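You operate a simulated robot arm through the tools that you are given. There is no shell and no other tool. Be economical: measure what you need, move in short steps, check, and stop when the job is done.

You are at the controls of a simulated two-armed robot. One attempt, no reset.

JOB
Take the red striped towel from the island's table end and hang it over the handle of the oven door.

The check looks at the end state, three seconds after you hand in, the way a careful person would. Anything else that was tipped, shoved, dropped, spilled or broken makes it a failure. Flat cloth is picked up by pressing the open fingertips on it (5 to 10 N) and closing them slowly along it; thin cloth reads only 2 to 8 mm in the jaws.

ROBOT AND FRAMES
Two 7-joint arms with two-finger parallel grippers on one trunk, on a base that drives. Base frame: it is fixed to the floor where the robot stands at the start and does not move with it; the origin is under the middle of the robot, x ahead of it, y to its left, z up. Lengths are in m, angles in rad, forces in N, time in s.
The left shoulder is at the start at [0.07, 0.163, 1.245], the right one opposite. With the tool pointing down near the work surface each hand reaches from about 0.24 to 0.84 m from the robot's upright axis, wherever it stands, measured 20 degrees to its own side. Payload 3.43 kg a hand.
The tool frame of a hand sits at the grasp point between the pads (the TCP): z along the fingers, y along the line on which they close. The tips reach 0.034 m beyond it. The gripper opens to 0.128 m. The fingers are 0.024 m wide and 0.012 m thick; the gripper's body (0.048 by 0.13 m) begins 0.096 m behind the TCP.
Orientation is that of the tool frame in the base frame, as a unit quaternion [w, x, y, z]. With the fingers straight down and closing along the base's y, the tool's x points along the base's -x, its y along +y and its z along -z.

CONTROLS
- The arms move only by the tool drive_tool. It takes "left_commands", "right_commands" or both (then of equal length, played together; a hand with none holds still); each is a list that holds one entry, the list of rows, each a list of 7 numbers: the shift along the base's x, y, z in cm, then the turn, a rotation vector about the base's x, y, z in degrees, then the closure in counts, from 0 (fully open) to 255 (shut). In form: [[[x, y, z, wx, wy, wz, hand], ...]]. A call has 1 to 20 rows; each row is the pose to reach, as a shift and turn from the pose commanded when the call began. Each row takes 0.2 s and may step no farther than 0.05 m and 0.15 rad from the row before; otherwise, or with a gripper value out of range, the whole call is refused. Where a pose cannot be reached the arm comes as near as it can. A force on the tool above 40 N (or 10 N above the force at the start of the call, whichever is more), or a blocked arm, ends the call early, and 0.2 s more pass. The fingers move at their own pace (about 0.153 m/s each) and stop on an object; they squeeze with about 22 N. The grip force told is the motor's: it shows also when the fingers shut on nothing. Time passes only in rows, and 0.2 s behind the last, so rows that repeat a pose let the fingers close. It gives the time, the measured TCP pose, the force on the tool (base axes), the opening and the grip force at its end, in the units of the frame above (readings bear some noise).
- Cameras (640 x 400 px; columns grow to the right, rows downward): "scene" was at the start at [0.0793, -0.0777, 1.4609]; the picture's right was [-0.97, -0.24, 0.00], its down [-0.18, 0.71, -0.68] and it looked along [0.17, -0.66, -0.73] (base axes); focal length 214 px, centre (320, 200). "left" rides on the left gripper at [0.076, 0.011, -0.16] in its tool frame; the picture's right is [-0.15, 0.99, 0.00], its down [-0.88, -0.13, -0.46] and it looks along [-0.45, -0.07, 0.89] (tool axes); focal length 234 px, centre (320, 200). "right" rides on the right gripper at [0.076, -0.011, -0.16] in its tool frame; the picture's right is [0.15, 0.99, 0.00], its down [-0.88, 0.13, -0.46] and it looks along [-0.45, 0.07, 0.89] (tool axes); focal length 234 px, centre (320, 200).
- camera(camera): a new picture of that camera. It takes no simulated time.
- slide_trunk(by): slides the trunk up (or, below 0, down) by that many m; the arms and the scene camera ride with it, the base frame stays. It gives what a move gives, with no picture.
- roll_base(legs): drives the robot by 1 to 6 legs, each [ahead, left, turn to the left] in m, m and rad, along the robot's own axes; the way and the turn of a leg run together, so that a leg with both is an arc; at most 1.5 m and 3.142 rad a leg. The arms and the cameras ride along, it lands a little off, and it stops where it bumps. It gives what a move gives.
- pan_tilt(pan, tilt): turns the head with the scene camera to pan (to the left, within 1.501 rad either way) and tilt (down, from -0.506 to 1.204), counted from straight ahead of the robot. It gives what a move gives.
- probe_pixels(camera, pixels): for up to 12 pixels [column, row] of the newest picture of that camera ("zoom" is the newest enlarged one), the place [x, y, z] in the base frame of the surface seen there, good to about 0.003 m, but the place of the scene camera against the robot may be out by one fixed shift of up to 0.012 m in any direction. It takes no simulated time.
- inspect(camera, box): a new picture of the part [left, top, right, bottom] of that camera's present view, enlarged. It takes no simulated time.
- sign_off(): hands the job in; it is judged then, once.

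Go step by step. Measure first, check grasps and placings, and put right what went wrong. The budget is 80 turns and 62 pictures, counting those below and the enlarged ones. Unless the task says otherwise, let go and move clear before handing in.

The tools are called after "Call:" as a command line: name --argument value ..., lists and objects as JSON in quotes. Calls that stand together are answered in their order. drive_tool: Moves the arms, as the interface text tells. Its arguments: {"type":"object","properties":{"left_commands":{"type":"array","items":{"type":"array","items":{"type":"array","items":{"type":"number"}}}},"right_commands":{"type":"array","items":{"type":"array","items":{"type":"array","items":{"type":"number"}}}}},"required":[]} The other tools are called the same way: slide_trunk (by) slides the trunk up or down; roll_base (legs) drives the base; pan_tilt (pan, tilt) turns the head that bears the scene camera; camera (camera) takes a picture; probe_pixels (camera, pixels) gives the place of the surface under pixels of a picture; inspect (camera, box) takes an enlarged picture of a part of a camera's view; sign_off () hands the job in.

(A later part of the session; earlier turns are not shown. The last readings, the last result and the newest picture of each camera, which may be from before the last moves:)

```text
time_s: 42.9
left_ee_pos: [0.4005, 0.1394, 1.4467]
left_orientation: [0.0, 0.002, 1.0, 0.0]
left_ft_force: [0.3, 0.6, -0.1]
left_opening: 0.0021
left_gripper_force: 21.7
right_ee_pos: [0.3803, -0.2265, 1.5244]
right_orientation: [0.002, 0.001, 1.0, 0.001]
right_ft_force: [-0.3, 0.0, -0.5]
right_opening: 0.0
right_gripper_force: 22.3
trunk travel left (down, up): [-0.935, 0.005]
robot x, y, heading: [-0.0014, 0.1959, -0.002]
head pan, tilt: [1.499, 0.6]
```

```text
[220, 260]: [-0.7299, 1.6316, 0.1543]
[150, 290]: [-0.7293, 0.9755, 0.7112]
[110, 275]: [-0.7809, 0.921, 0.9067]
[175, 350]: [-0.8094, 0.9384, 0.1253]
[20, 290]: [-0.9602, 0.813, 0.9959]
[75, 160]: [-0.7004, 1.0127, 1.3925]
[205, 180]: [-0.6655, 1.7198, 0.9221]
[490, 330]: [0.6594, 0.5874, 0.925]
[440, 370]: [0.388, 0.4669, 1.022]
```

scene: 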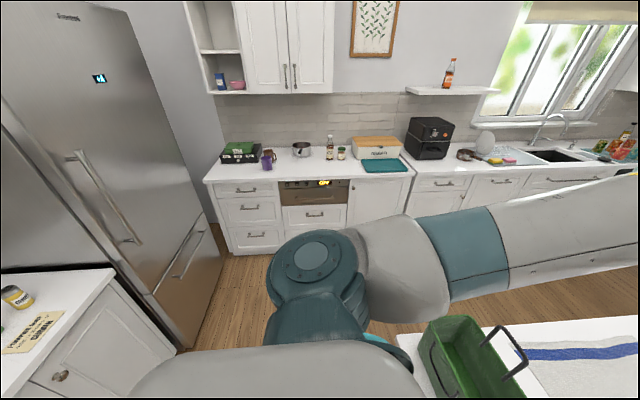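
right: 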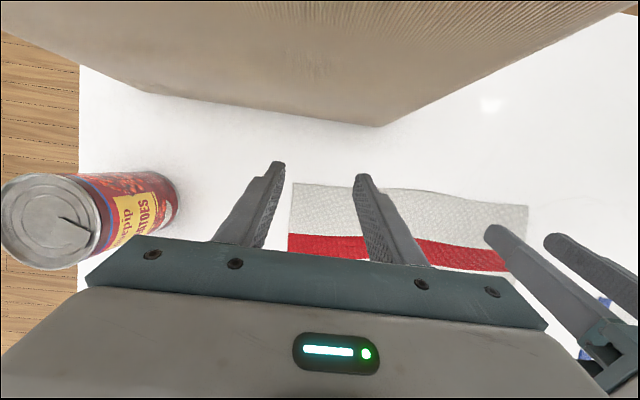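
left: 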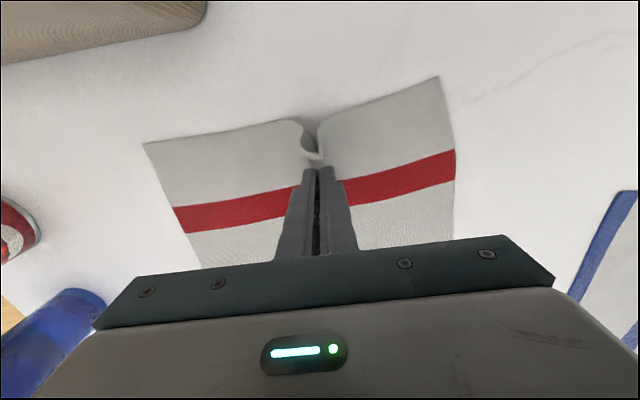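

The fridge starts at y≈0.92 and is out of the way. I'll back up 0.2 m and turn right by half a turn, in place.

Call:
roll_base --legs '[[-0.2, 0, 0], [0, 0, -1.57], [0, 0, -1.57]]'

Call:
pan_tilt --pan 0.0 --tilt 0.85

Call:
camera --camera "scene"

```text
time_s: 52.2
left_ee_pos: [-0.6036, 0.2691, 1.4454]
left_orientation: [0.0, 1.0, -0.014, 0.0]
left_ft_force: [-1.2, 0.5, -0.2]
left_opening: 0.0022
left_gripper_force: 21.1
right_ee_pos: [-0.5744, 0.6348, 1.523]
right_orientation: [0.001, 1.0, -0.013, -0.001]
right_ft_force: [-0.1, -0.6, -0.2]
right_opening: 0.0001
right_gripper_force: 21.6
trunk travel left (down, up): [-0.935, 0.005]
robot x, y, heading: [-0.2091, 0.1999, 3.117]
head pan, tilt: [1.499, 0.6]
```

```text
time_s: 53.8
left_ee_pos: [-0.6031, 0.269, 1.4466]
left_orientation: [0.0, 1.0, -0.014, 0.0]
left_ft_force: [-0.7, -0.2, -0.8]
left_opening: 0.0026
left_gripper_force: 22.1
right_ee_pos: [-0.5728, 0.6344, 1.5249]
right_orientation: [0.0, 1.0, -0.014, -0.001]
right_ft_force: [-0.1, 0.7, 0.1]
right_opening: 0.0002
right_gripper_force: 22.1
trunk travel left (down, up): [-0.935, 0.005]
robot x, y, heading: [-0.2042, 0.2004, 3.112]
head pan, tilt: [0.0, 0.85]
```

```text
30 pictures are left
```

scene: 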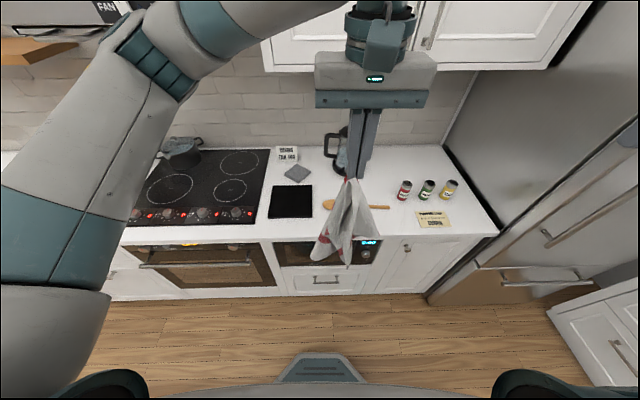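

The robot now faces the oven; the handle runs from about (143,265) to (275,262). I'll measure it.

Call:
inspect --camera "scene" --box '[110, 190, 310, 315]'

Call:
probe_pixels --camera "scene" --pixels '[[100, 6], [25, 40], [60, 30], [170, 150], [10, 65], [400, 45]]'

```text
3.20 times, centred on (210, 252) of scene
```

zoom: 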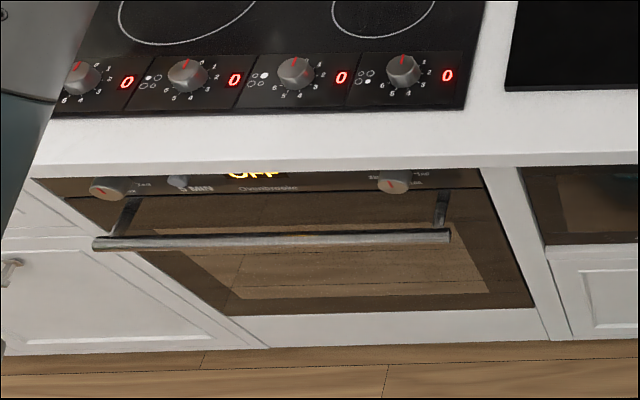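

```text
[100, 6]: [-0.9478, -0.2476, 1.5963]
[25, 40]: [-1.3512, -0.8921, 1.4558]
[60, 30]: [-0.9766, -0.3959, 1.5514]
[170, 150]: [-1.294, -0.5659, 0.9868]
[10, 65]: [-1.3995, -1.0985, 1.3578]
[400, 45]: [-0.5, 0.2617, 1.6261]
```

Call:
probe_pixels --camera "zoom" --pixels '[[98, 243], [448, 237], [270, 240], [130, 210], [441, 205], [270, 265], [105, 186], [395, 180], [395, 190], [270, 172], [270, 205], [270, 160]]'

```text
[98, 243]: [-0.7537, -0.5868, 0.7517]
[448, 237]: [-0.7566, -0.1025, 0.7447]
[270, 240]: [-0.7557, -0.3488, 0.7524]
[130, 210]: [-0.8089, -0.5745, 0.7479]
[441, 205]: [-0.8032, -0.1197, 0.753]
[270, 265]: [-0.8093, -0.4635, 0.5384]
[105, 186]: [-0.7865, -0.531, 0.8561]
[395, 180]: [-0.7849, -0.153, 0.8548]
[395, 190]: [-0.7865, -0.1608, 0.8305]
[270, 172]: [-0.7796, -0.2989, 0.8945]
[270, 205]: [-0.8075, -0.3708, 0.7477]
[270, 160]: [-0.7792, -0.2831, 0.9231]
```

The bar runs y −0.587 to −0.10 at x≈−0.755, z≈0.75. The door face is at x≈−0.808 and the worktop lip at x≈−0.78, z 0.89–0.925. I'll slide the robot left until the towel faces the middle of the handle, square it up and lower the trunk.

Call:
roll_base --legs '[[0, 0.5, 0.03]]'

Call:
slide_trunk --by -0.33

Call:
camera --camera "scene"

```text
time_s: 56.8
left_ee_pos: [-0.6102, -0.2489, 1.446]
left_orientation: [0.0, 1.0, 0.005, 0.001]
left_ft_force: [0.2, 0.4, -0.4]
left_opening: 0.0026
left_gripper_force: 22.1
right_ee_pos: [-0.5944, 0.1176, 1.5222]
right_orientation: [0.001, 1.0, 0.005, -0.001]
right_ft_force: [1.4, 1.7, -0.2]
right_opening: 0.0
right_gripper_force: 22.3
trunk travel left (down, up): [-0.935, 0.005]
robot x, y, heading: [-0.2076, -0.3094, -3.134]
head pan, tilt: [0.0, 0.85]
```

```text
time_s: 60.1
left_ee_pos: [-0.6098, -0.2526, 1.1172]
left_orientation: [0.0, 1.0, 0.005, 0.0]
left_ft_force: [-0.5, -0.3, -0.9]
left_opening: 0.0023
left_gripper_force: 22.3
right_ee_pos: [-0.5954, 0.1144, 1.1936]
right_orientation: [0.001, 1.0, 0.005, -0.001]
right_ft_force: [0.1, 1.0, -0.7]
right_opening: 0.0
right_gripper_force: 21.9
trunk travel left (down, up): [-0.605, 0.335]
robot x, y, heading: [-0.2078, -0.3046, -3.126]
head pan, tilt: [0.0, 0.85]
```

```text
28 pictures are left
```

scene: 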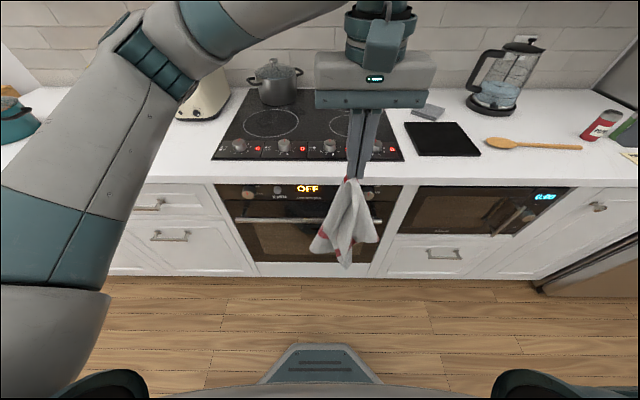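

The towel hangs in front of the oven at (345,225). I'll move it to the middle of the handle, tilt the hand 16° with tips toward the door, and lower to just above the bar, still in front of it.

Call:
drive_tool --left_commands '[[[0, -2, -2, 0, 4, 0, 255], [0, -4, -4, 0, 8, 0, 255], [0, -6, -6, 0, 12, 0, 255], [0, -8, -8, 0, 16, 0, 255], [-1, -9.3, -10, 0, 16, 0, 255], [-2, -9.3, -13, 0, 16, 0, 255], [-3, -9.3, -16, 0, 16, 0, 255], [-4, -9.3, -19, 0, 16, 0, 255], [-5, -9.3, -22, 0, 16, 0, 255], [-6, -9.3, -25, 0, 16, 0, 255], [-6, -9.3, -25, 0, 16, 0, 255]]]'

Call:
camera --camera "scene"

Call:
camera --camera "left"

```text
time_s: 62.5
left_ee_pos: [-0.6697, -0.3442, 0.8659]
left_orientation: [0.0, 0.99, 0.005, -0.139]
left_ft_force: [-0.4, -0.6, -0.4]
left_opening: 0.0023
left_gripper_force: 22.2
right_ee_pos: [-0.5937, 0.1157, 1.193]
right_orientation: [0.001, 1.0, 0.005, -0.001]
right_ft_force: [-0.2, -0.1, 0.1]
right_opening: 0.0
right_gripper_force: 21.9
trunk travel left (down, up): [-0.605, 0.335]
robot x, y, heading: [-0.2068, -0.3042, -3.135]
head pan, tilt: [0.0, 0.85]
```

```text
27 pictures are left
```

scene: 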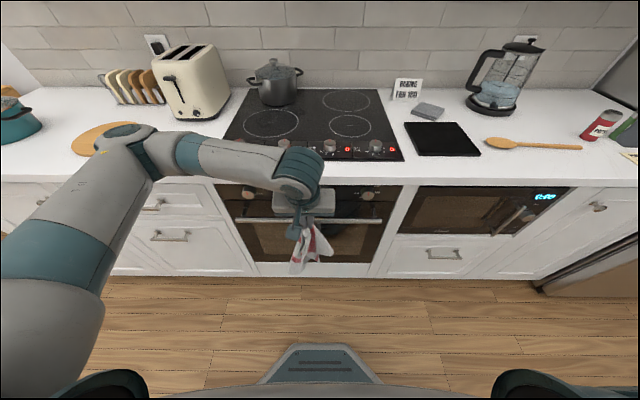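

```text
26 pictures are left
```

left: 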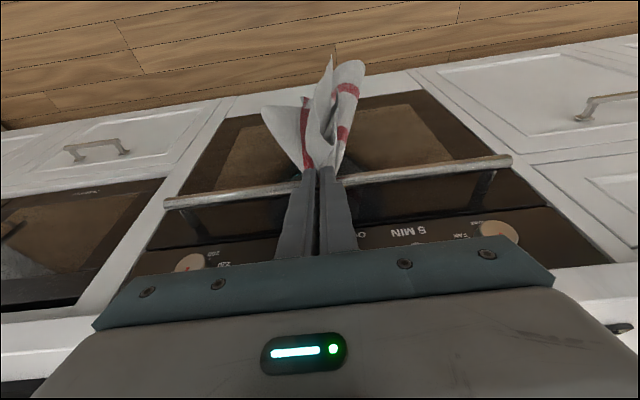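

The left camera now sees bar, door and panel well; I'll measure them from here, since this camera has no fixed shift.

Call:
inspect --camera "left" --box '[150, 130, 534, 370]'

Call:
probe_pixels --camera "left" --pixels '[[400, 172], [400, 177], [400, 182], [240, 195], [240, 200], [400, 215], [230, 225], [420, 235], [300, 140], [350, 100], [320, 168], [490, 232]]'

```text
1.67 times, centred on (342, 250) of left
```

zoom: 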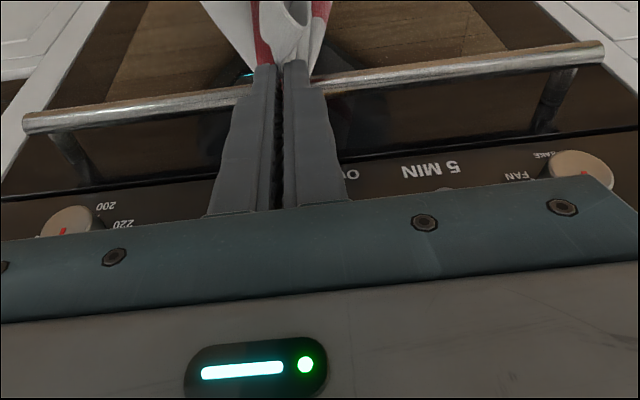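

```text
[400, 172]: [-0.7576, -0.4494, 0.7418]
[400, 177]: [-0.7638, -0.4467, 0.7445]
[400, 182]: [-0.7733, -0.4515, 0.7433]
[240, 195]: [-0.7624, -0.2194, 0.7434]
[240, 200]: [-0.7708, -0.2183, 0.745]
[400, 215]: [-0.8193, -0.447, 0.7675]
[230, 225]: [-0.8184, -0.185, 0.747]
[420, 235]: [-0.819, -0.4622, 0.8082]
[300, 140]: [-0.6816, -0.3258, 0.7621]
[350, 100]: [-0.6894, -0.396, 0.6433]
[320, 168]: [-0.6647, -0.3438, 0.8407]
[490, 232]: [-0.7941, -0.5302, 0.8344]
```

From the gripper camera: bar x −0.755…−0.776 with its top at z 0.745, door face at −0.819, so the gap is 44 mm centred at −0.797. I'll sweep the tips over the bar to the gap and look.

Call:
drive_tool --left_commands '[[[-1.5, 0, 0, 0, 0, 0, 255], [-3, 0, 0, 0, 0, 0, 255], [-4.5, 0, 0, 0, 0, 0, 255], [-6, 0, 0, 0, 0, 0, 255], [-7.5, 0, 0, 0, -0.5, 0, 255], [-9, 0, -0.4, 0, -1, 0, 255], [-10, 0, -0.8, 0, -1.5, 0, 255], [-11, 0, -1.4, 0, -2, 0, 255], [-11.4, 0, -1.8, 0, -2, 0, 255], [-11.4, 0, -1.8, 0, -2, 0, 255]]]'

Call:
camera --camera "left"

Call:
inspect --camera "scene" --box '[200, 130, 440, 280]'

```text
time_s: 64.7
left_ee_pos: [-0.7843, -0.342, 0.8476]
left_orientation: [0.0, 0.993, 0.005, -0.122]
left_ft_force: [-0.3, -0.2, 0.1]
left_opening: 0.0025
left_gripper_force: 22.0
right_ee_pos: [-0.5937, 0.1137, 1.1941]
right_orientation: [0.002, 1.0, 0.005, 0.0]
right_ft_force: [0.0, 0.5, -0.1]
right_opening: 0.0001
right_gripper_force: 21.4
trunk travel left (down, up): [-0.605, 0.335]
robot x, y, heading: [-0.2115, -0.3039, -3.133]
head pan, tilt: [0.0, 0.85]
```

```text
24 pictures are left
```

left: 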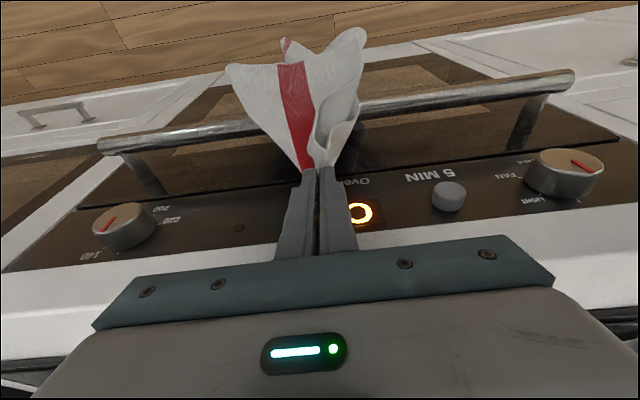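

```text
2.67 times, centred on (320, 205) of scene
```

zoom: 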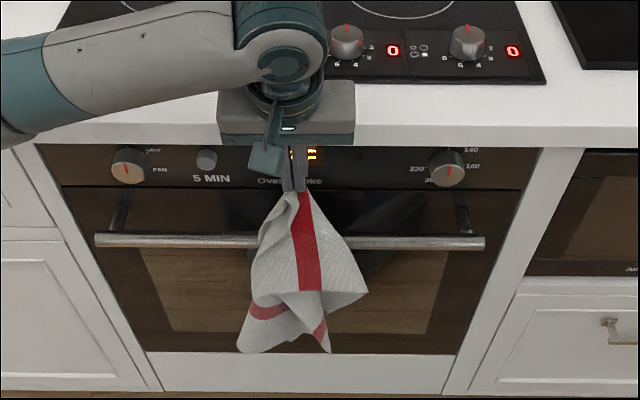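

The towel drapes over the bar to the front, with the tips above the gap. Now I'll lower slowly into the gap and watch the force.

Call:
drive_tool --left_commands '[[[-0.1, 0, -1, 0, 0, 0, 255], [-0.2, 0, -2, 0, 0, 0, 255], [-0.3, 0, -3, 0, 0, 0, 255], [-0.4, 0, -4, 0, 0, 0, 255], [-0.5, 0, -5, 0, 0, 0, 255], [-0.6, 0, -6, 0, 0, 0, 255], [-0.7, 0, -7, 0, 0, 0, 255], [-0.8, 0, -8, 0, 0, 0, 255], [-0.8, 0, -8, 0, 0, 0, 255]]]'

Call:
camera --camera "left"

Call:
inspect --camera "scene" --box '[200, 130, 440, 280]'

```text
time_s: 65.7
left_ee_pos: [-0.7885, -0.3419, 0.8165]
left_orientation: [-0.004, 0.992, 0.004, -0.13]
left_ft_force: [15.9, -0.3, 16.3]
left_opening: 0.0026
left_gripper_force: 22.0
right_ee_pos: [-0.5903, 0.1137, 1.1952]
right_orientation: [0.0, 1.0, 0.005, -0.002]
right_ft_force: [0.0, -0.1, -0.3]
right_opening: 0.0
right_gripper_force: 22.2
trunk travel left (down, up): [-0.605, 0.335]
robot x, y, heading: [-0.208, -0.304, -3.131]
head pan, tilt: [0.0, 0.85]
stopped in row 5 (left hand): the force on the tool passed its limit (the readings are from after the stop); the commanded pose is now the measured one
```

```text
22 pictures are left
```

left: 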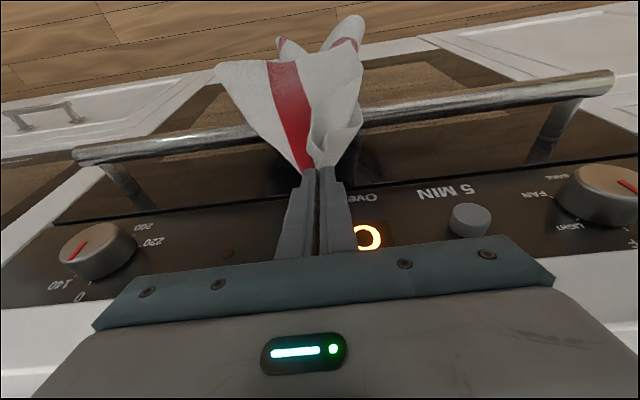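

```text
2.67 times, centred on (320, 205) of scene
```

zoom: 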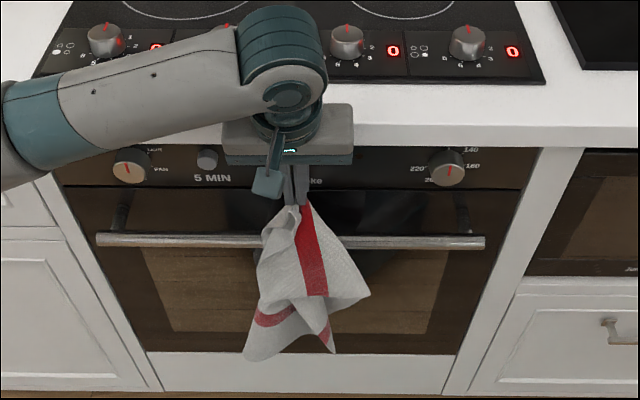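

The gripper body touched the worktop lip (16 N). Tilting slightly more and descending along the finger axis will clear it; I'll back off first, then slide in along that line.

Call:
drive_tool --left_commands '[[[1.2, 0, 0.8, 0, 1, 0, 255], [2.4, 0, 1.6, 0, 2.1, 0, 255], [2.4, 0, 1.6, 0, 2.1, 0, 255], [2.09, 0, 0.6, 0, 2.1, 0, 255], [1.79, 0, -0.4, 0, 2.1, 0, 255], [1.48, 0, -1.4, 0, 2.1, 0, 255], [1.18, 0, -2.4, 0, 2.1, 0, 255], [0.87, 0, -3.4, 0, 2.1, 0, 255], [0.56, 0, -4.4, 0, 2.1, 0, 255], [0.26, 0, -5.4, 0, 2.1, 0, 255], [-0.05, 0, -6.4, 0, 2.1, 0, 255], [-0.4, 0, -7.5, 0, 2.1, 0, 255], [-0.4, 0, -7.5, 0, 2.1, 0, 255]]]'

Call:
camera --camera "left"

Call:
inspect --camera "scene" --box '[200, 130, 440, 280]'

```text
time_s: 67.4
left_ee_pos: [-0.7755, -0.342, 0.7893]
left_orientation: [-0.007, 0.989, 0.002, -0.148]
left_ft_force: [24.1, -2.3, 11.7]
left_opening: 0.0021
left_gripper_force: 21.6
right_ee_pos: [-0.5922, 0.1132, 1.1945]
right_orientation: [0.0, 1.0, 0.007, -0.001]
right_ft_force: [0.3, -0.9, -0.3]
right_opening: 0.0
right_gripper_force: 22.0
trunk travel left (down, up): [-0.605, 0.335]
robot x, y, heading: [-0.2079, -0.3029, -3.133]
head pan, tilt: [0.0, 0.85]
stopped in row 8 (left hand): the force on the tool passed its limit (the readings are from after the stop); the commanded pose is now the measured one
```

```text
20 pictures are left
```

left: 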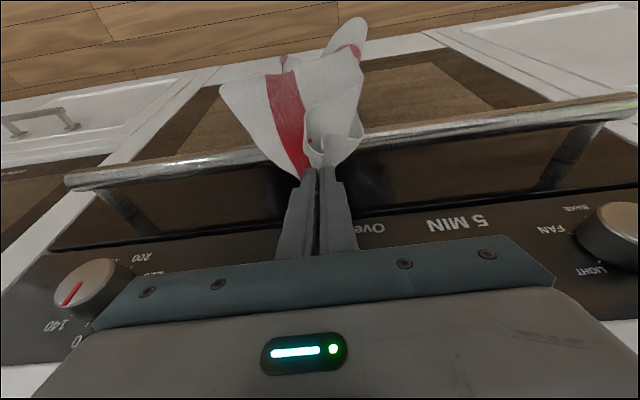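

```text
2.67 times, centred on (320, 205) of scene
```

zoom: 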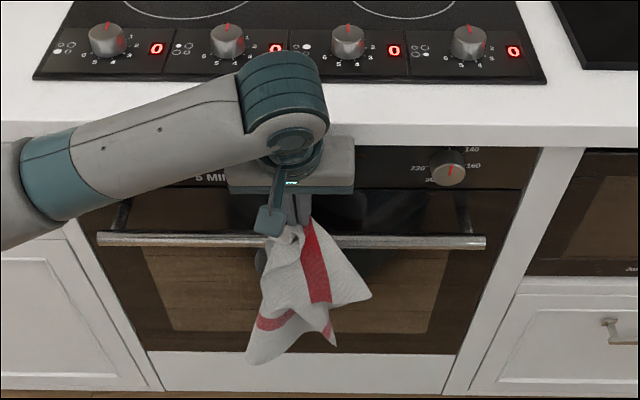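

Force is again mostly +x: the body corner meets the lip around x≈−0.77. I'll use a 22° tilt and slide in along that axis.

Call:
drive_tool --left_commands '[[[1, 0, 1, 0, 1.5, 0, 255], [1.76, 0, 3.2, 0, 5, 0, 255], [1.76, 0, 3.2, 0, 5, 0, 255], [1.35, 0, 2.2, 0, 5, 0, 255], [0.94, 0, 1.2, 0, 5, 0, 255], [0.54, 0, 0.2, 0, 5, 0, 255], [0.14, 0, -0.8, 0, 5, 0, 255], [-0.27, 0, -1.8, 0, 5, 0, 255], [-0.67, 0, -2.8, 0, 5, 0, 255], [-1.07, 0, -3.8, 0, 5, 0, 255], [-1.52, 0, -4.9, 0, 5, 0, 255], [-1.52, 0, -4.9, 0, 5, 0, 255]]]'

Call:
camera --camera "left"

Call:
inspect --camera "scene" --box '[200, 130, 440, 280]'

```text
time_s: 69.9
left_ee_pos: [-0.7942, -0.34, 0.7452]
left_orientation: [-0.009, 0.981, 0.003, -0.193]
left_ft_force: [5.3, -1.9, 26.4]
left_opening: 0.0027
left_gripper_force: 22.3
right_ee_pos: [-0.592, 0.1141, 1.194]
right_orientation: [0.001, 1.0, 0.006, -0.001]
right_ft_force: [-0.2, 0.8, 0.2]
right_opening: 0.0
right_gripper_force: 21.7
trunk travel left (down, up): [-0.605, 0.335]
robot x, y, heading: [-0.2075, -0.3045, -3.129]
head pan, tilt: [0.0, 0.85]
stopped in row 12 (left hand): the force on the tool passed its limit (the readings are from after the stop); the commanded pose is now the measured one
```

```text
18 pictures are left
```

left: 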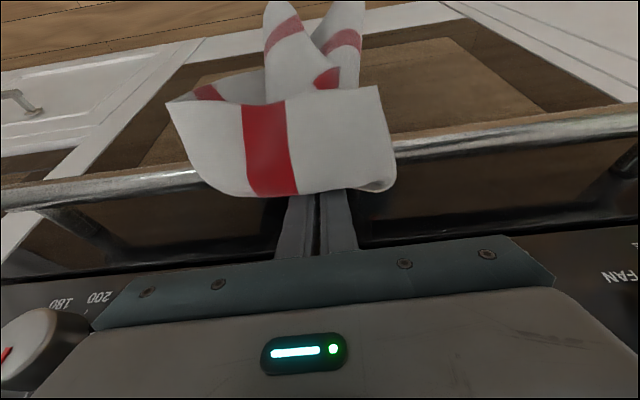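

```text
2.67 times, centred on (320, 205) of scene
```

zoom: 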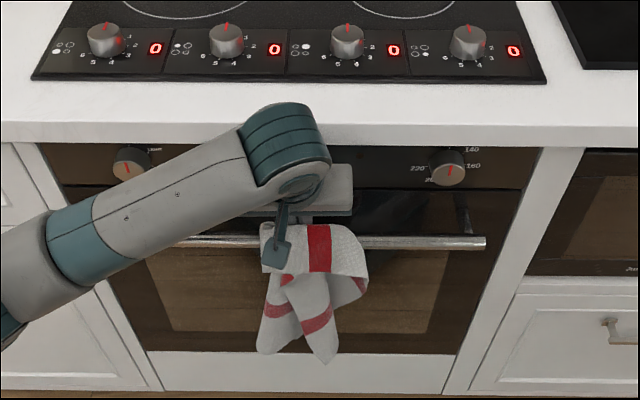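

The tips are now about 3 cm below the bar top behind it, and the cloth is over the bar. I'll ease the pressure, open the fingers gently, and look before withdrawing.

Call:
drive_tool --left_commands '[[[0.1, 0, 0.3, 0, 0, 0, 255], [0.1, 0, 0.3, 0, 0, 0, 235], [0.1, 0, 0.3, 0, 0, 0, 215], [0.1, 0, 0.3, 0, 0, 0, 195], [0.1, 0, 0.3, 0, 0, 0, 180], [0.1, 0, 0.3, 0, 0, 0, 180], [0.1, 0, 0.3, 0, 0, 0, 180]]]'

Call:
inspect --camera "left" --box '[120, 0, 504, 240]'

```text
time_s: 71.5
left_ee_pos: [-0.793, -0.3404, 0.7443]
left_orientation: [-0.007, 0.982, 0.004, -0.19]
left_ft_force: [-8.7, -4.6, 10.8]
left_opening: 0.0311
left_gripper_force: 0.1
right_ee_pos: [-0.5928, 0.1131, 1.194]
right_orientation: [0.001, 1.0, 0.006, -0.001]
right_ft_force: [-0.1, 0.1, -0.2]
right_opening: 0.0001
right_gripper_force: 21.9
trunk travel left (down, up): [-0.605, 0.335]
robot x, y, heading: [-0.2058, -0.304, -3.125]
head pan, tilt: [0.0, 0.85]
```

```text
1.67 times, centred on (312, 120) of left
```

zoom: 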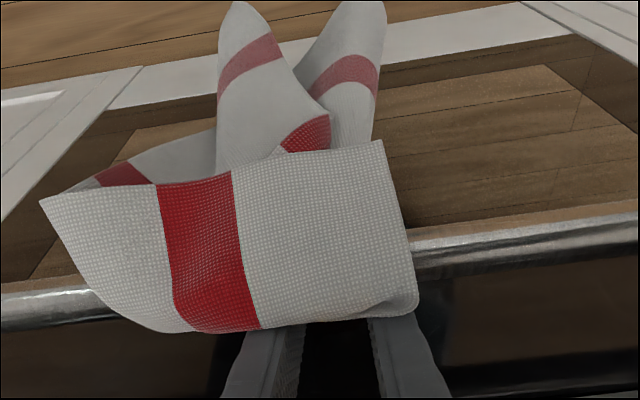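

The fingers are open to 3 cm; the cloth curls down behind the bar. I'll withdraw slowly along the finger axis and check that it stays.

Call:
drive_tool --left_commands '[[[0.4, 0, 1, 0, 0, 0, 170], [0.8, 0, 2, 0, 0, 0, 165], [1.2, 0, 3, 0, 0, 0, 165], [1.6, 0, 4, 0, 0, 0, 165], [2.0, 0, 5, 0, 0, 0, 165], [2.8, 0, 7, 0, 0, 0, 165], [3.6, 0, 9, 0, 0, 0, 165], [4.4, 0, 11, 0, 0, 0, 165], [5.2, 0, 13, 0, 0, 0, 165]]]'

Call:
camera --camera "left"

Call:
inspect --camera "scene" --box '[200, 130, 440, 280]'

```text
time_s: 73.5
left_ee_pos: [-0.7419, -0.3399, 0.8733]
left_orientation: [-0.007, 0.982, 0.003, -0.191]
left_ft_force: [0.7, -0.2, -0.2]
left_opening: 0.0449
left_gripper_force: 0.0
right_ee_pos: [-0.5932, 0.1145, 1.1937]
right_orientation: [0.001, 1.0, 0.006, -0.001]
right_ft_force: [-0.1, -0.4, -0.3]
right_opening: 0.0001
right_gripper_force: 21.6
trunk travel left (down, up): [-0.605, 0.335]
robot x, y, heading: [-0.2119, -0.3044, -3.133]
head pan, tilt: [0.0, 0.85]
```

```text
15 pictures are left
```

left: 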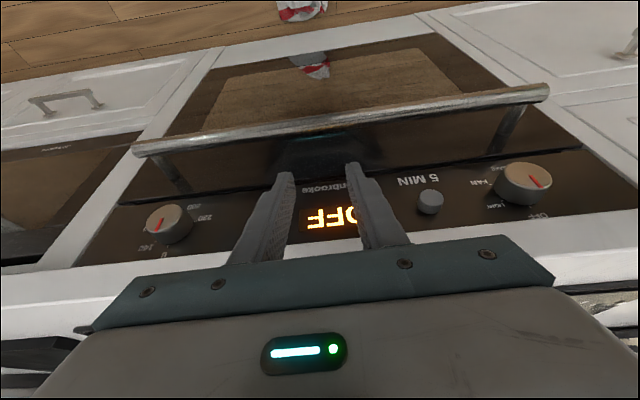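

```text
2.67 times, centred on (320, 205) of scene
```

zoom: 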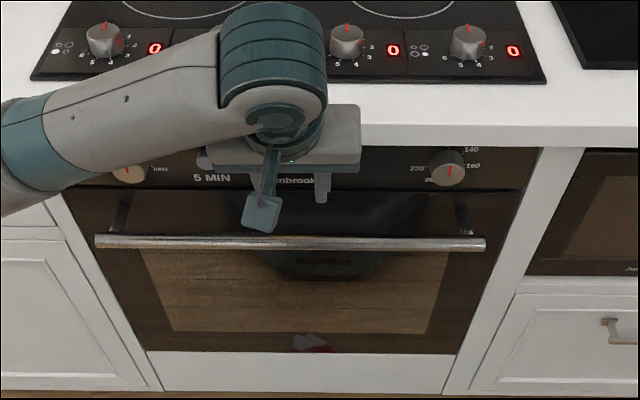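

The towel slipped off; too little hung behind the bar, and it now lies on the floor at about (300,5) in the left view. I'll retrieve it and regrasp with a longer tail on the door side. First I pull the hand clear and look down.

Call:
drive_tool --left_commands '[[[3, 0, 2, 0, -4, 0, 60], [6, 0, 4, 0, -8, 0, 0], [10, 0, 6, 0, -12, 0, 0], [14, 0, 8, 0, -16, 0, 0], [18, 0, 9, 0, -20, 0, 0], [20, 0, 9, 0, -22, 0, 0], [20, -4, 9, 0, -22, 0, 0], [20, -8, 9, 0, -22, 0, 0], [20, -12, 9, 0, -22, 0, 0], [20, -16, 9, 0, -22, 0, 0]]]'

Call:
pan_tilt --pan 0.0 --tilt 1.15

Call:
camera --camera "scene"

```text
time_s: 75.7
left_ee_pos: [-0.5715, -0.498, 0.972]
left_orientation: [-0.006, 1.0, 0.004, 0.001]
left_ft_force: [-0.5, -0.3, -0.3]
left_opening: 0.1278
left_gripper_force: 0.0
left hand out of reach, approached as far as the arm can: row 8, 9, 10
right_ee_pos: [-0.593, 0.1128, 1.1939]
right_orientation: [0.0, 1.0, 0.006, -0.003]
right_ft_force: [0.7, -1.3, -0.1]
right_opening: 0.0
right_gripper_force: 21.9
trunk travel left (down, up): [-0.605, 0.335]
robot x, y, heading: [-0.2106, -0.3056, -3.13]
head pan, tilt: [0.0, 0.85]
```

```text
time_s: 76.5
left_ee_pos: [-0.571, -0.4964, 0.9717]
left_orientation: [-0.006, 1.0, 0.005, 0.001]
left_ft_force: [0.3, 0.6, -0.6]
left_opening: 0.1281
left_gripper_force: 0.0
right_ee_pos: [-0.5938, 0.115, 1.1927]
right_orientation: [0.001, 1.0, 0.006, -0.001]
right_ft_force: [-0.2, -0.2, -0.2]
right_opening: 0.0
right_gripper_force: 22.2
trunk travel left (down, up): [-0.605, 0.335]
robot x, y, heading: [-0.2074, -0.3034, -3.131]
head pan, tilt: [0.0, 1.15]
```

```text
13 pictures are left
```

scene: 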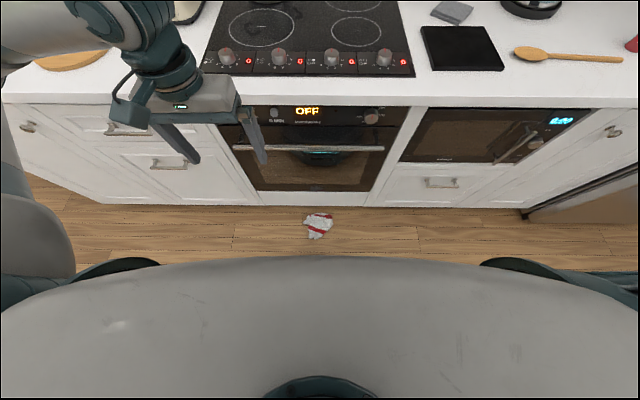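

The towel lies in a small heap at (318,225). I'll measure it, then back off and lower the trunk.

Call:
probe_pixels --camera "scene" --pixels '[[318, 225], [306, 218], [331, 215], [313, 237], [328, 233], [304, 228], [318, 213], [285, 225]]'

Call:
roll_base --legs '[[-0.22, 0, 0]]'

Call:
slide_trunk --by -0.55

Call:
pan_tilt --pan 0.0 --tilt 0.9

Call:
camera --camera "scene"

```text
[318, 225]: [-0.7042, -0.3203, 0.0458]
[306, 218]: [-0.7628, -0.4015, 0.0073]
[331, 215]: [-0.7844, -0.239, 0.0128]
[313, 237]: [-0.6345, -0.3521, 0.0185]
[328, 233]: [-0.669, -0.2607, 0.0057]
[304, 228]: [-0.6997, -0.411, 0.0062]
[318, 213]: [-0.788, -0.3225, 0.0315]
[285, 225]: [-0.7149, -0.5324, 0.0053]
```

```text
time_s: 78.2
left_ee_pos: [-0.355, -0.4939, 0.9712]
left_orientation: [-0.006, 1.0, 0.006, 0.0]
left_ft_force: [-0.8, -0.3, -0.4]
left_opening: 0.1279
left_gripper_force: 0.0
right_ee_pos: [-0.3783, 0.1157, 1.1933]
right_orientation: [0.001, 1.0, 0.007, -0.001]
right_ft_force: [-0.1, -0.4, -0.9]
right_opening: 0.0
right_gripper_force: 22.1
trunk travel left (down, up): [-0.605, 0.335]
robot x, y, heading: [0.0048, -0.305, -3.125]
head pan, tilt: [0.0, 1.15]
```

```text
refused: -0.55 is not a number from -0.4 to 0.4
```

```text
time_s: 79.0
left_ee_pos: [-0.3561, -0.4947, 0.9712]
left_orientation: [-0.007, 1.0, 0.006, 0.001]
left_ft_force: [0.1, -0.4, -0.7]
left_opening: 0.128
left_gripper_force: 0.0
right_ee_pos: [-0.3785, 0.1181, 1.1938]
right_orientation: [0.001, 1.0, 0.007, -0.001]
right_ft_force: [-0.4, 0.2, 0.4]
right_opening: 0.0001
right_gripper_force: 22.3
trunk travel left (down, up): [-0.605, 0.335]
robot x, y, heading: [0.0118, -0.3015, -3.126]
head pan, tilt: [0.0, 0.901]
```

```text
12 pictures are left
```

scene: 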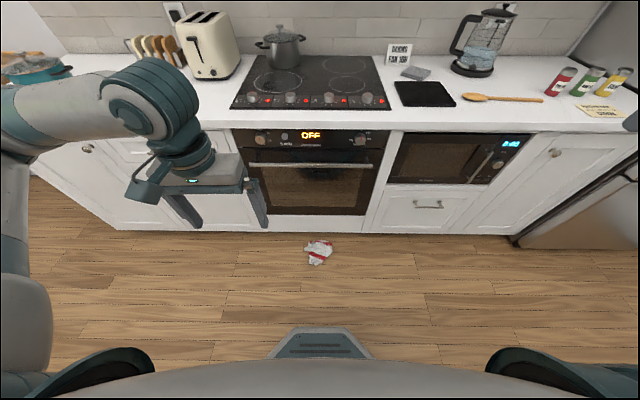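

The heap spans x −0.79…−0.63, y −0.41…−0.24, up to 4.5 cm high. I'll move the left hand out over it and lower the trunk in two steps.

Call:
drive_tool --left_commands '[[[-2.5, 1.5, 0, 0, 0, 0, 0], [-5, 3, 0, 0, 0, 0, 0], [-7.5, 4.5, 0, 0, 0, 0, 0], [-10, 6, 0, 0, 0, 0, 0], [-12.5, 7.5, 0, 0, 0, 0, 0], [-15, 9, 0, 0, 0, 0, 0], [-17.5, 10.5, 0, 0, 0, 0, 0], [-20, 12, 0, 0, 0, 0, 0], [-22.5, 13.5, 0, 0, 0, 0, 0], [-25, 15, 0, 0, 0, 0, 0], [-27.5, 16.5, 0, 0, 0, 0, 0], [-30, 17, 0, 0, 0, 0, 0]]]'

Call:
slide_trunk --by -0.4

Call:
slide_trunk --by -0.18

```text
time_s: 81.5
left_ee_pos: [-0.6554, -0.3243, 0.9689]
left_orientation: [-0.007, 1.0, 0.006, 0.001]
left_ft_force: [-0.2, 0.4, -0.1]
left_opening: 0.1275
left_gripper_force: 0.0
right_ee_pos: [-0.3786, 0.1167, 1.1927]
right_orientation: [0.001, 1.0, 0.006, -0.001]
right_ft_force: [0.3, 1.3, 0.1]
right_opening: 0.0
right_gripper_force: 21.7
trunk travel left (down, up): [-0.605, 0.335]
robot x, y, heading: [0.0076, -0.301, -3.128]
head pan, tilt: [0.0, 0.901]
```

```text
time_s: 85.4
left_ee_pos: [-0.6555, -0.3245, 0.5705]
left_orientation: [-0.006, 1.0, 0.006, 0.001]
left_ft_force: [-0.4, 0.2, -0.3]
left_opening: 0.128
left_gripper_force: 0.0
right_ee_pos: [-0.3773, 0.1157, 0.7941]
right_orientation: [0.001, 1.0, 0.007, -0.001]
right_ft_force: [-0.6, 0.0, -0.1]
right_opening: 0.0
right_gripper_force: 21.6
trunk travel left (down, up): [-0.205, 0.735]
robot x, y, heading: [0.005, -0.3, -3.126]
head pan, tilt: [0.0, 0.901]
```

```text
time_s: 87.4
left_ee_pos: [-0.6556, -0.3259, 0.3897]
left_orientation: [-0.006, 1.0, 0.005, 0.0]
left_ft_force: [0.3, 0.2, 1.4]
left_opening: 0.128
left_gripper_force: 0.1
right_ee_pos: [-0.3784, 0.1158, 0.6148]
right_orientation: [0.0, 1.0, 0.008, -0.001]
right_ft_force: [-0.1, 0.8, -0.4]
right_opening: 0.0001
right_gripper_force: 22.0
trunk travel left (down, up): [-0.025, 0.915]
robot x, y, heading: [0.0092, -0.3034, -3.13]
head pan, tilt: [0.0, 0.901]
```

The left hand is at z 0.39 above the heap. One look from it before picking.

Call:
inspect --camera "left" --box '[160, 40, 480, 240]'

```text
2.00 times, centred on (320, 140) of left
```

zoom: 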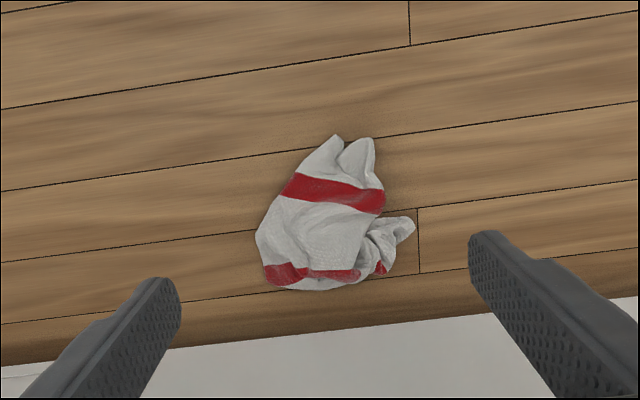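

The folded towel has its free end's two corners pointing toward the robot at (335,140) and (365,140). I'll grab that end, lift, lay the towel out straight toward the robot, then regrasp it near the door end. Locating first.

Call:
probe_pixels --camera "zoom" --pixels '[[335, 140], [366, 142], [345, 165], [330, 190], [320, 230], [310, 270], [405, 222], [262, 230], [385, 190], [320, 288]]'

```text
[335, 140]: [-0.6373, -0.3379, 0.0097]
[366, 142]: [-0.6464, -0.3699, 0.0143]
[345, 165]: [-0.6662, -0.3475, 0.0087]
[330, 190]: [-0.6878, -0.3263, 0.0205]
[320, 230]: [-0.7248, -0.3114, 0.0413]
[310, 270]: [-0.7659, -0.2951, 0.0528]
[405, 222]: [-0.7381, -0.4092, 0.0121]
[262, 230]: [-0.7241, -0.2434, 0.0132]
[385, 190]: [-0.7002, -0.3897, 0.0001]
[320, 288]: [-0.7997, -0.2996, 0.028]
```

I'll move down over that end with a 10 cm opening, stopping 2 cm above the floor.

Call:
drive_tool --left_commands '[[[-0.5, -1, -4, 0, 0, 0, 56], [-0.9, -2.2, -8, 0, 0, 0, 56], [-0.9, -2.2, -12, 0, 0, 0, 56], [-0.9, -2.2, -16, 0, 0, 0, 56], [-0.9, -2.2, -20, 0, 0, 0, 56], [-0.9, -2.2, -24, 0, 0, 0, 56], [-0.9, -2.2, -28, 0, 0, 0, 56], [-0.9, -2.2, -31, 0, 0, 0, 56], [-0.9, -2.2, -33.5, 0, 0, 0, 56], [-0.9, -2.2, -34.5, 0, 0, 0, 56]]]'

```text
time_s: 89.6
left_ee_pos: [-0.663, -0.3461, 0.0446]
left_orientation: [-0.006, 1.0, 0.007, 0.001]
left_ft_force: [0.2, -0.7, 0.9]
left_opening: 0.0999
left_gripper_force: 0.0
right_ee_pos: [-0.3777, 0.1167, 0.6129]
right_orientation: [0.001, 1.0, 0.008, -0.001]
right_ft_force: [0.4, 0.4, -0.2]
right_opening: 0.0
right_gripper_force: 21.5
trunk travel left (down, up): [-0.025, 0.915]
robot x, y, heading: [0.0094, -0.3034, -3.128]
head pan, tilt: [0.0, 0.901]
```

The tips are about 1 cm above the floor. I'll touch down.

Call:
drive_tool --left_commands '[[[0, 0, -0.5, 0, 0, 0, 56], [0, 0, -0.8, 0, 0, 0, 56], [0, 0, -1.0, 0, 0, 0, 56]]]'

```text
time_s: 90.4
left_ee_pos: [-0.664, -0.346, 0.0343]
left_orientation: [-0.007, 1.0, 0.005, 0.001]
left_ft_force: [1.3, -1.0, 2.7]
left_opening: 0.0994
left_gripper_force: 0.1
right_ee_pos: [-0.3768, 0.1162, 0.6129]
right_orientation: [0.001, 1.0, 0.007, 0.0]
right_ft_force: [0.4, -1.2, 0.0]
right_opening: 0.0001
right_gripper_force: 21.9
trunk travel left (down, up): [-0.025, 0.915]
robot x, y, heading: [0.0035, -0.3029, -3.125]
head pan, tilt: [0.0, 0.901]
```

Contact at about 3 N. I'll press slightly more, close slowly, then lift a little to check.

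Call:
drive_tool --left_commands '[[[0, 0, -0.1, 0, 0, 0, 68], [0, 0, -0.1, 0, 0, 0, 80], [0, 0, -0.1, 0, 0, 0, 92], [0, 0, -0.1, 0, 0, 0, 104], [0, 0, -0.1, 0, 0, 0, 116], [0, 0, -0.1, 0, 0, 0, 128], [0, 0, -0.1, 0, 0, 0, 140], [0, 0, -0.1, 0, 0, 0, 152], [0, 0, -0.1, 0, 0, 0, 164], [0, 0, -0.1, 0, 0, 0, 176], [0, 0, -0.1, 0, 0, 0, 188], [0, 0, -0.1, 0, 0, 0, 200], [0, 0, -0.1, 0, 0, 0, 212], [0, 0, -0.1, 0, 0, 0, 224], [0, 0, -0.1, 0, 0, 0, 236], [0, 0, -0.1, 0, 0, 0, 255], [0, 0, -0.1, 0, 0, 0, 255], [0, 0, 1, 0, 0, 0, 255], [0, 0, 2.5, 0, 0, 0, 255]]]'

```text
time_s: 94.4
left_ee_pos: [-0.6635, -0.348, 0.059]
left_orientation: [-0.005, 1.0, 0.006, 0.002]
left_ft_force: [0.5, 0.0, -0.1]
left_opening: 0.0058
left_gripper_force: 21.8
right_ee_pos: [-0.3777, 0.1159, 0.6131]
right_orientation: [0.001, 1.0, 0.007, -0.001]
right_ft_force: [-0.2, 0.4, 0.4]
right_opening: 0.0
right_gripper_force: 22.3
trunk travel left (down, up): [-0.025, 0.915]
robot x, y, heading: [0.008, -0.3077, -3.129]
head pan, tilt: [0.0, 0.901]
```

5.8 mm of cloth is held. New plan: raise the towel, have the right hand pinch it horizontally about 11 cm above its lower end, then carry that tail over the bar between bar and worktop. First, trunk up and lift.

Call:
slide_trunk --by 0.4

Call:
slide_trunk --by 0.2

Call:
drive_tool --left_commands '[[[1, 0, 3, 0, 0, 0, 255], [3, 0, 6, 0, 0, 0, 255], [5, 0, 9, 0, 0, 0, 255], [7, 0, 12, 0, 0, 0, 255], [9, 0, 15, 0, 0, 0, 255], [11, 1, 18, 0, 0, 0, 255], [13, 2, 21, 0, 0, 0, 255], [15, 3, 24, 0, 0, 0, 255], [17, 4, 27, 0, 0, 0, 255], [19, 5, 30, 0, 0, 0, 255], [20, 6, 33, 0, 0, 0, 255], [20, 7, 36, 0, 0, 0, 255], [20, 7, 39, 0, 0, 0, 255], [20, 7, 42, 0, 0, 0, 255], [20, 7, 45, 0, 0, 0, 255], [20, 7, 48, 0, 0, 0, 255]]]' --right_commands '[[[0, 0, 0, 0, 0, 0, 200], [0, 0, 0, 0, 8, 0, 150], [0, 0, 0, 0, 16, 0, 100], [0, 0, 0, 0, 24, 0, 50], [0, 0, 0, 0, 32, 0, 40], [0, 0, -1, 0, 40, 0, 40], [0, 0, -2, 0, 48, 0, 40], [0, 0, -3, 0, 56, 0, 40], [0, 0, -4, 0, 64, 0, 40], [0, 0, -5, 0, 72, 0, 40], [0, 0, -6, 0, 80, 0, 40], [0, 0, -7, 0, 88, 0, 40], [0, 0, -8, 0, 90, 0, 40], [0, 0, -9, 0, 90, 0, 40], [0, 0, -10, 0, 90, 0, 40], [0, 0, -10, 0, 90, 0, 40]]]'

Call:
pan_tilt --pan 0.0 --tilt 0.7

Call:
camera --camera "scene"

```text
time_s: 98.2
left_ee_pos: [-0.6641, -0.3466, 0.4585]
left_orientation: [-0.007, 1.0, 0.007, 0.001]
left_ft_force: [-0.8, -0.6, -0.6]
left_opening: 0.006
left_gripper_force: 21.5
right_ee_pos: [-0.3777, 0.1162, 1.014]
right_orientation: [0.001, 1.0, 0.007, -0.001]
right_ft_force: [-0.1, -0.4, 0.4]
right_opening: 0.0
right_gripper_force: 21.8
trunk travel left (down, up): [-0.425, 0.515]
robot x, y, heading: [0.0065, -0.3038, -3.126]
head pan, tilt: [0.0, 0.901]
```

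```text
time_s: 100.4
left_ee_pos: [-0.6648, -0.3463, 0.6588]
left_orientation: [-0.006, 1.0, 0.006, 0.001]
left_ft_force: [-0.2, 0.6, -0.5]
left_opening: 0.0058
left_gripper_force: 21.7
right_ee_pos: [-0.3791, 0.1168, 1.2134]
right_orientation: [0.001, 1.0, 0.007, -0.001]
right_ft_force: [-0.1, -0.2, -0.3]
right_opening: 0.0
right_gripper_force: 22.3
trunk travel left (down, up): [-0.625, 0.315]
robot x, y, heading: [0.0124, -0.3011, -3.128]
head pan, tilt: [0.0, 0.901]
```

```text
time_s: 103.8
left_ee_pos: [-0.4616, -0.2761, 1.1412]
left_orientation: [-0.006, 1.0, 0.007, 0.001]
left_ft_force: [0.1, 0.0, -1.9]
left_opening: 0.0059
left_gripper_force: 22.1
right_ee_pos: [-0.418, 0.2204, 1.0968]
right_orientation: [0.005, -0.706, -0.006, 0.708]
right_ft_force: [0.5, -0.5, 0.2]
right_opening: 0.1077
right_gripper_force: 0.1
right hand out of reach, approached as far as the arm can: row 7, 8, 9, 10, 11, 12, 13, 14, 15, 16
trunk travel left (down, up): [-0.625, 0.315]
robot x, y, heading: [0.0104, -0.301, -3.126]
head pan, tilt: [0.0, 0.901]
```

```text
time_s: 104.5
left_ee_pos: [-0.4635, -0.2763, 1.1397]
left_orientation: [-0.006, 1.0, 0.006, 0.001]
left_ft_force: [0.7, -0.4, 0.7]
left_opening: 0.0056
left_gripper_force: 22.0
right_ee_pos: [-0.417, 0.2195, 1.0967]
right_orientation: [0.004, -0.706, -0.006, 0.708]
right_ft_force: [0.0, -0.3, 0.4]
right_opening: 0.1077
right_gripper_force: 0.0
trunk travel left (down, up): [-0.625, 0.315]
robot x, y, heading: [0.0088, -0.3068, -3.126]
head pan, tilt: [0.0, 0.7]
```

```text
10 pictures are left
```

scene: 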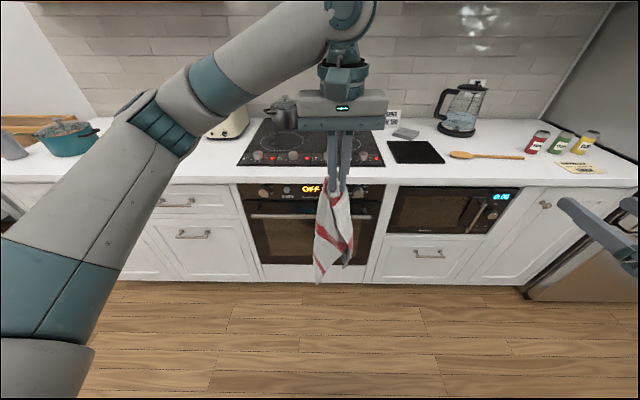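

The right hand is now horizontal, and the towel hangs with its lower tip at (320,282). I'll measure the towel's lower part.

Call:
probe_pixels --camera "scene" --pixels '[[320, 281], [343, 262], [320, 255], [330, 235], [340, 215], [350, 240], [334, 200], [318, 230], [340, 190], [320, 270]]'

```text
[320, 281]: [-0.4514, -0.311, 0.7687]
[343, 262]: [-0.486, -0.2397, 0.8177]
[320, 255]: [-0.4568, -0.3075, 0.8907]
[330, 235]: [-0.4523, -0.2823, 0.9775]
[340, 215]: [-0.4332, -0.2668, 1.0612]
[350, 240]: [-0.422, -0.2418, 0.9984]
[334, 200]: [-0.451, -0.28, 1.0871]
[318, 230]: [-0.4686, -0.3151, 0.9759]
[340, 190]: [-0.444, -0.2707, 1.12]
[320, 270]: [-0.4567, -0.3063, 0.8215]
```

The tail end is at z≈0.77–0.82 and the bunch spans y −0.325…−0.225, x≈−0.455. I need more room, so the left hand extends forward and right while the right hand comes level at z 0.90 behind it.

Call:
drive_tool --left_commands '[[[-1.6, 1, 0, 0, 0, 0, 255], [-3.2, 2, 0, 0, 0, 0, 255], [-4.8, 3, 0, 0, 0, 0, 255], [-6.4, 4, 0, 0, 0, 0, 255], [-8, 5, 0, 0, 0, 0, 255], [-9.6, 6, 0, 0, 0, 0, 255], [-11.2, 7, 0, 0, 0, 0, 255], [-12.8, 8, 0, 0, 0, 0, 255], [-14.4, 9, 0, 0, 0, 0, 255], [-16, 9.6, 0, 0, 0, 0, 255], [-16, 9.6, 0, 0, 0, 0, 255]]]' --right_commands '[[[-0.8, 0, -2, 0, 0, 0, 0], [-1.6, -2, -4, 0, 0, 0, 0], [-2.4, -4, -6, 0, 0, 0, 0], [-3.2, -6, -8, 0, 0, 0, 0], [-4, -8, -10, 0, 0, 0, 0], [-4.8, -10, -12, 0, 0, 0, 0], [-5.6, -12, -14, 0, 0, 0, 0], [-6.4, -14, -16, 0, 0, 0, 0], [-7.2, -16, -18, 0, 0, 0, 0], [-8, -17, -19.7, 0, 0, 0, 0], [-8, -17, -19.7, 0, 0, 0, 0]]]'

```text
time_s: 106.9
left_ee_pos: [-0.6234, -0.1795, 1.1392]
left_orientation: [-0.006, 1.0, 0.006, 0.001]
left_ft_force: [0.6, -0.4, -0.3]
left_opening: 0.0062
left_gripper_force: 22.1
right_ee_pos: [-0.4447, 0.1474, 0.968]
right_orientation: [0.004, -0.706, -0.006, 0.708]
right_ft_force: [0.6, 0.4, -0.1]
right_opening: 0.128
right_gripper_force: 0.0
right hand out of reach, approached as far as the arm can: row 2, 3, 4, 5, 6, 7, 8, 9, 10, 11
trunk travel left (down, up): [-0.625, 0.315]
robot x, y, heading: [0.0087, -0.3015, -3.13]
head pan, tilt: [0.0, 0.7]
```

The right arm folds up too tightly that close to the body. I'll yaw the right hand 40° inward, which suits that arm, and bring it to a point further out.

Call:
drive_tool --right_commands '[[[-2, 0, 0, 0, 0, 5, 0], [-4, 0, 0, 0, 0, 10, 0], [-6, -1, 0, 0, 0, 15, 0], [-8, -3, 0, 0, 0, 20, 0], [-10, -5, -1, 0, 0, 25, 0], [-11, -8, -2, 0, 0, 30, 0], [-11, -11, -3, 0, 0, 35, 0], [-11, -14, -4, 0, 0, 40, 0], [-11, -17, -5, 0, 0, 40, 0], [-11, -17, -6, 0, 0, 40, 0], [-11, -17, -6, 0, 0, 40, 0]]]'

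```text
time_s: 109.3
left_ee_pos: [-0.6242, -0.1797, 1.1386]
left_orientation: [-0.007, 1.0, 0.006, 0.002]
left_ft_force: [0.5, -0.1, 0.0]
left_opening: 0.0064
left_gripper_force: 22.2
right_ee_pos: [-0.4872, 0.0694, 0.9726]
right_orientation: [-0.238, -0.662, -0.247, 0.666]
right_ft_force: [-0.1, -0.5, -0.2]
right_opening: 0.1278
right_gripper_force: 0.1
right hand out of reach, approached as far as the arm can: row 4, 5, 6, 7, 8, 9, 10, 11
trunk travel left (down, up): [-0.625, 0.315]
robot x, y, heading: [0.0083, -0.2996, -3.125]
head pan, tilt: [0.0, 0.7]
```

The limit looks height-related, so I'll raise the left hand 8 cm and bring the right hand in at z≈0.98 instead.

Call:
drive_tool --left_commands '[[[0, 0, 2, 0, 0, 0, 255], [0, 0, 4, 0, 0, 0, 255], [0, 0, 6, 0, 0, 0, 255], [0, 0, 8, 0, 0, 0, 255], [0, 0, 8, 0, 0, 0, 255], [0, 0, 8, 0, 0, 0, 255], [0, 0, 8, 0, 0, 0, 255], [0, 0, 8, 0, 0, 0, 255], [0, 0, 8, 0, 0, 0, 255]]]' --right_commands '[[[-1, 0, 1, 0, 0, 0, 0], [-2, -2, 1, 0, 0, 0, 0], [-3, -5, 1, 0, 0, 0, 0], [-4, -8, 1, 0, 0, 0, 0], [-5, -11, 1, 0, 0, 0, 0], [-6, -14, 1, 0, 0, 0, 0], [-6, -17, 1, 0, 0, 0, 0], [-6, -18.5, 1, 0, 0, 0, 0], [-6, -18.5, 1, 0, 0, 0, 0]]]'

```text
time_s: 111.3
left_ee_pos: [-0.6233, -0.1792, 1.2201]
left_orientation: [-0.006, 1.0, 0.007, 0.001]
left_ft_force: [0.6, 0.2, -0.3]
left_opening: 0.0058
left_gripper_force: 22.2
right_ee_pos: [-0.4494, 0.0026, 1.0266]
right_orientation: [-0.238, -0.662, -0.247, 0.666]
right_ft_force: [-0.2, 0.3, -0.5]
right_opening: 0.1279
right_gripper_force: 0.1
right hand out of reach, approached as far as the arm can: row 1, 2, 3, 4, 5, 6, 7, 8, 9
trunk travel left (down, up): [-0.625, 0.315]
robot x, y, heading: [0.0126, -0.3003, -3.128]
head pan, tilt: [0.0, 0.7]
```

Fully horizontal is awkward for this arm. A 45° hand also fits under the worktop lip, so I'll unyaw and ease the right hand to 45°, then check its reach.

Call:
drive_tool --right_commands '[[[-1, 2, 1, 0, 0, -8, 0], [-2, 4, 2, 0, 0, -16, 0], [-3, 5, 3, 0, 0, -24, 0], [-4, 5, 4, 0, 0, -32, 0], [-5, 5, 4, 0, 0, -40, 0]]]'

Call:
drive_tool --right_commands '[[[0, 0, 0, 0, -8, 0, 0], [0, 0, 0, 0, -16, 0, 0], [0, 0, 0, 0, -24, 0, 0], [0, 0, 0, 0, -32, 0, 0], [0, 0, 0, 0, -40, 0, 0], [0, 0, 0, 0, -45, 0, 0], [0, 0, 0, 0, -45, 0, 0]]]'

```text
time_s: 112.5
left_ee_pos: [-0.6246, -0.1784, 1.2205]
left_orientation: [-0.006, 1.0, 0.006, 0.001]
left_ft_force: [0.7, -0.2, -0.1]
left_opening: 0.0058
left_gripper_force: 21.6
right_ee_pos: [-0.5037, 0.1473, 1.0382]
right_orientation: [0.004, -0.706, -0.005, 0.708]
right_ft_force: [0.4, -0.4, 0.5]
right_opening: 0.1281
right_gripper_force: 0.0
right hand out of reach, approached as far as the arm can: row 1, 2, 3, 4, 5
trunk travel left (down, up): [-0.625, 0.315]
robot x, y, heading: [0.0084, -0.304, -3.132]
head pan, tilt: [0.0, 0.7]
```

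```text
time_s: 114.1
left_ee_pos: [-0.6245, -0.1795, 1.2202]
left_orientation: [-0.006, 1.0, 0.006, 0.0]
left_ft_force: [0.0, -0.3, -0.2]
left_opening: 0.006
left_gripper_force: 22.4
right_ee_pos: [-0.5054, 0.1469, 1.039]
right_orientation: [-0.002, 0.924, 0.007, -0.382]
right_ft_force: [-1.0, 0.5, 1.1]
right_opening: 0.1279
right_gripper_force: 0.0
right hand out of reach, approached as far as the arm can: row 1, 2, 3
trunk travel left (down, up): [-0.625, 0.315]
robot x, y, heading: [0.0099, -0.3026, -3.126]
head pan, tilt: [0.0, 0.7]
```

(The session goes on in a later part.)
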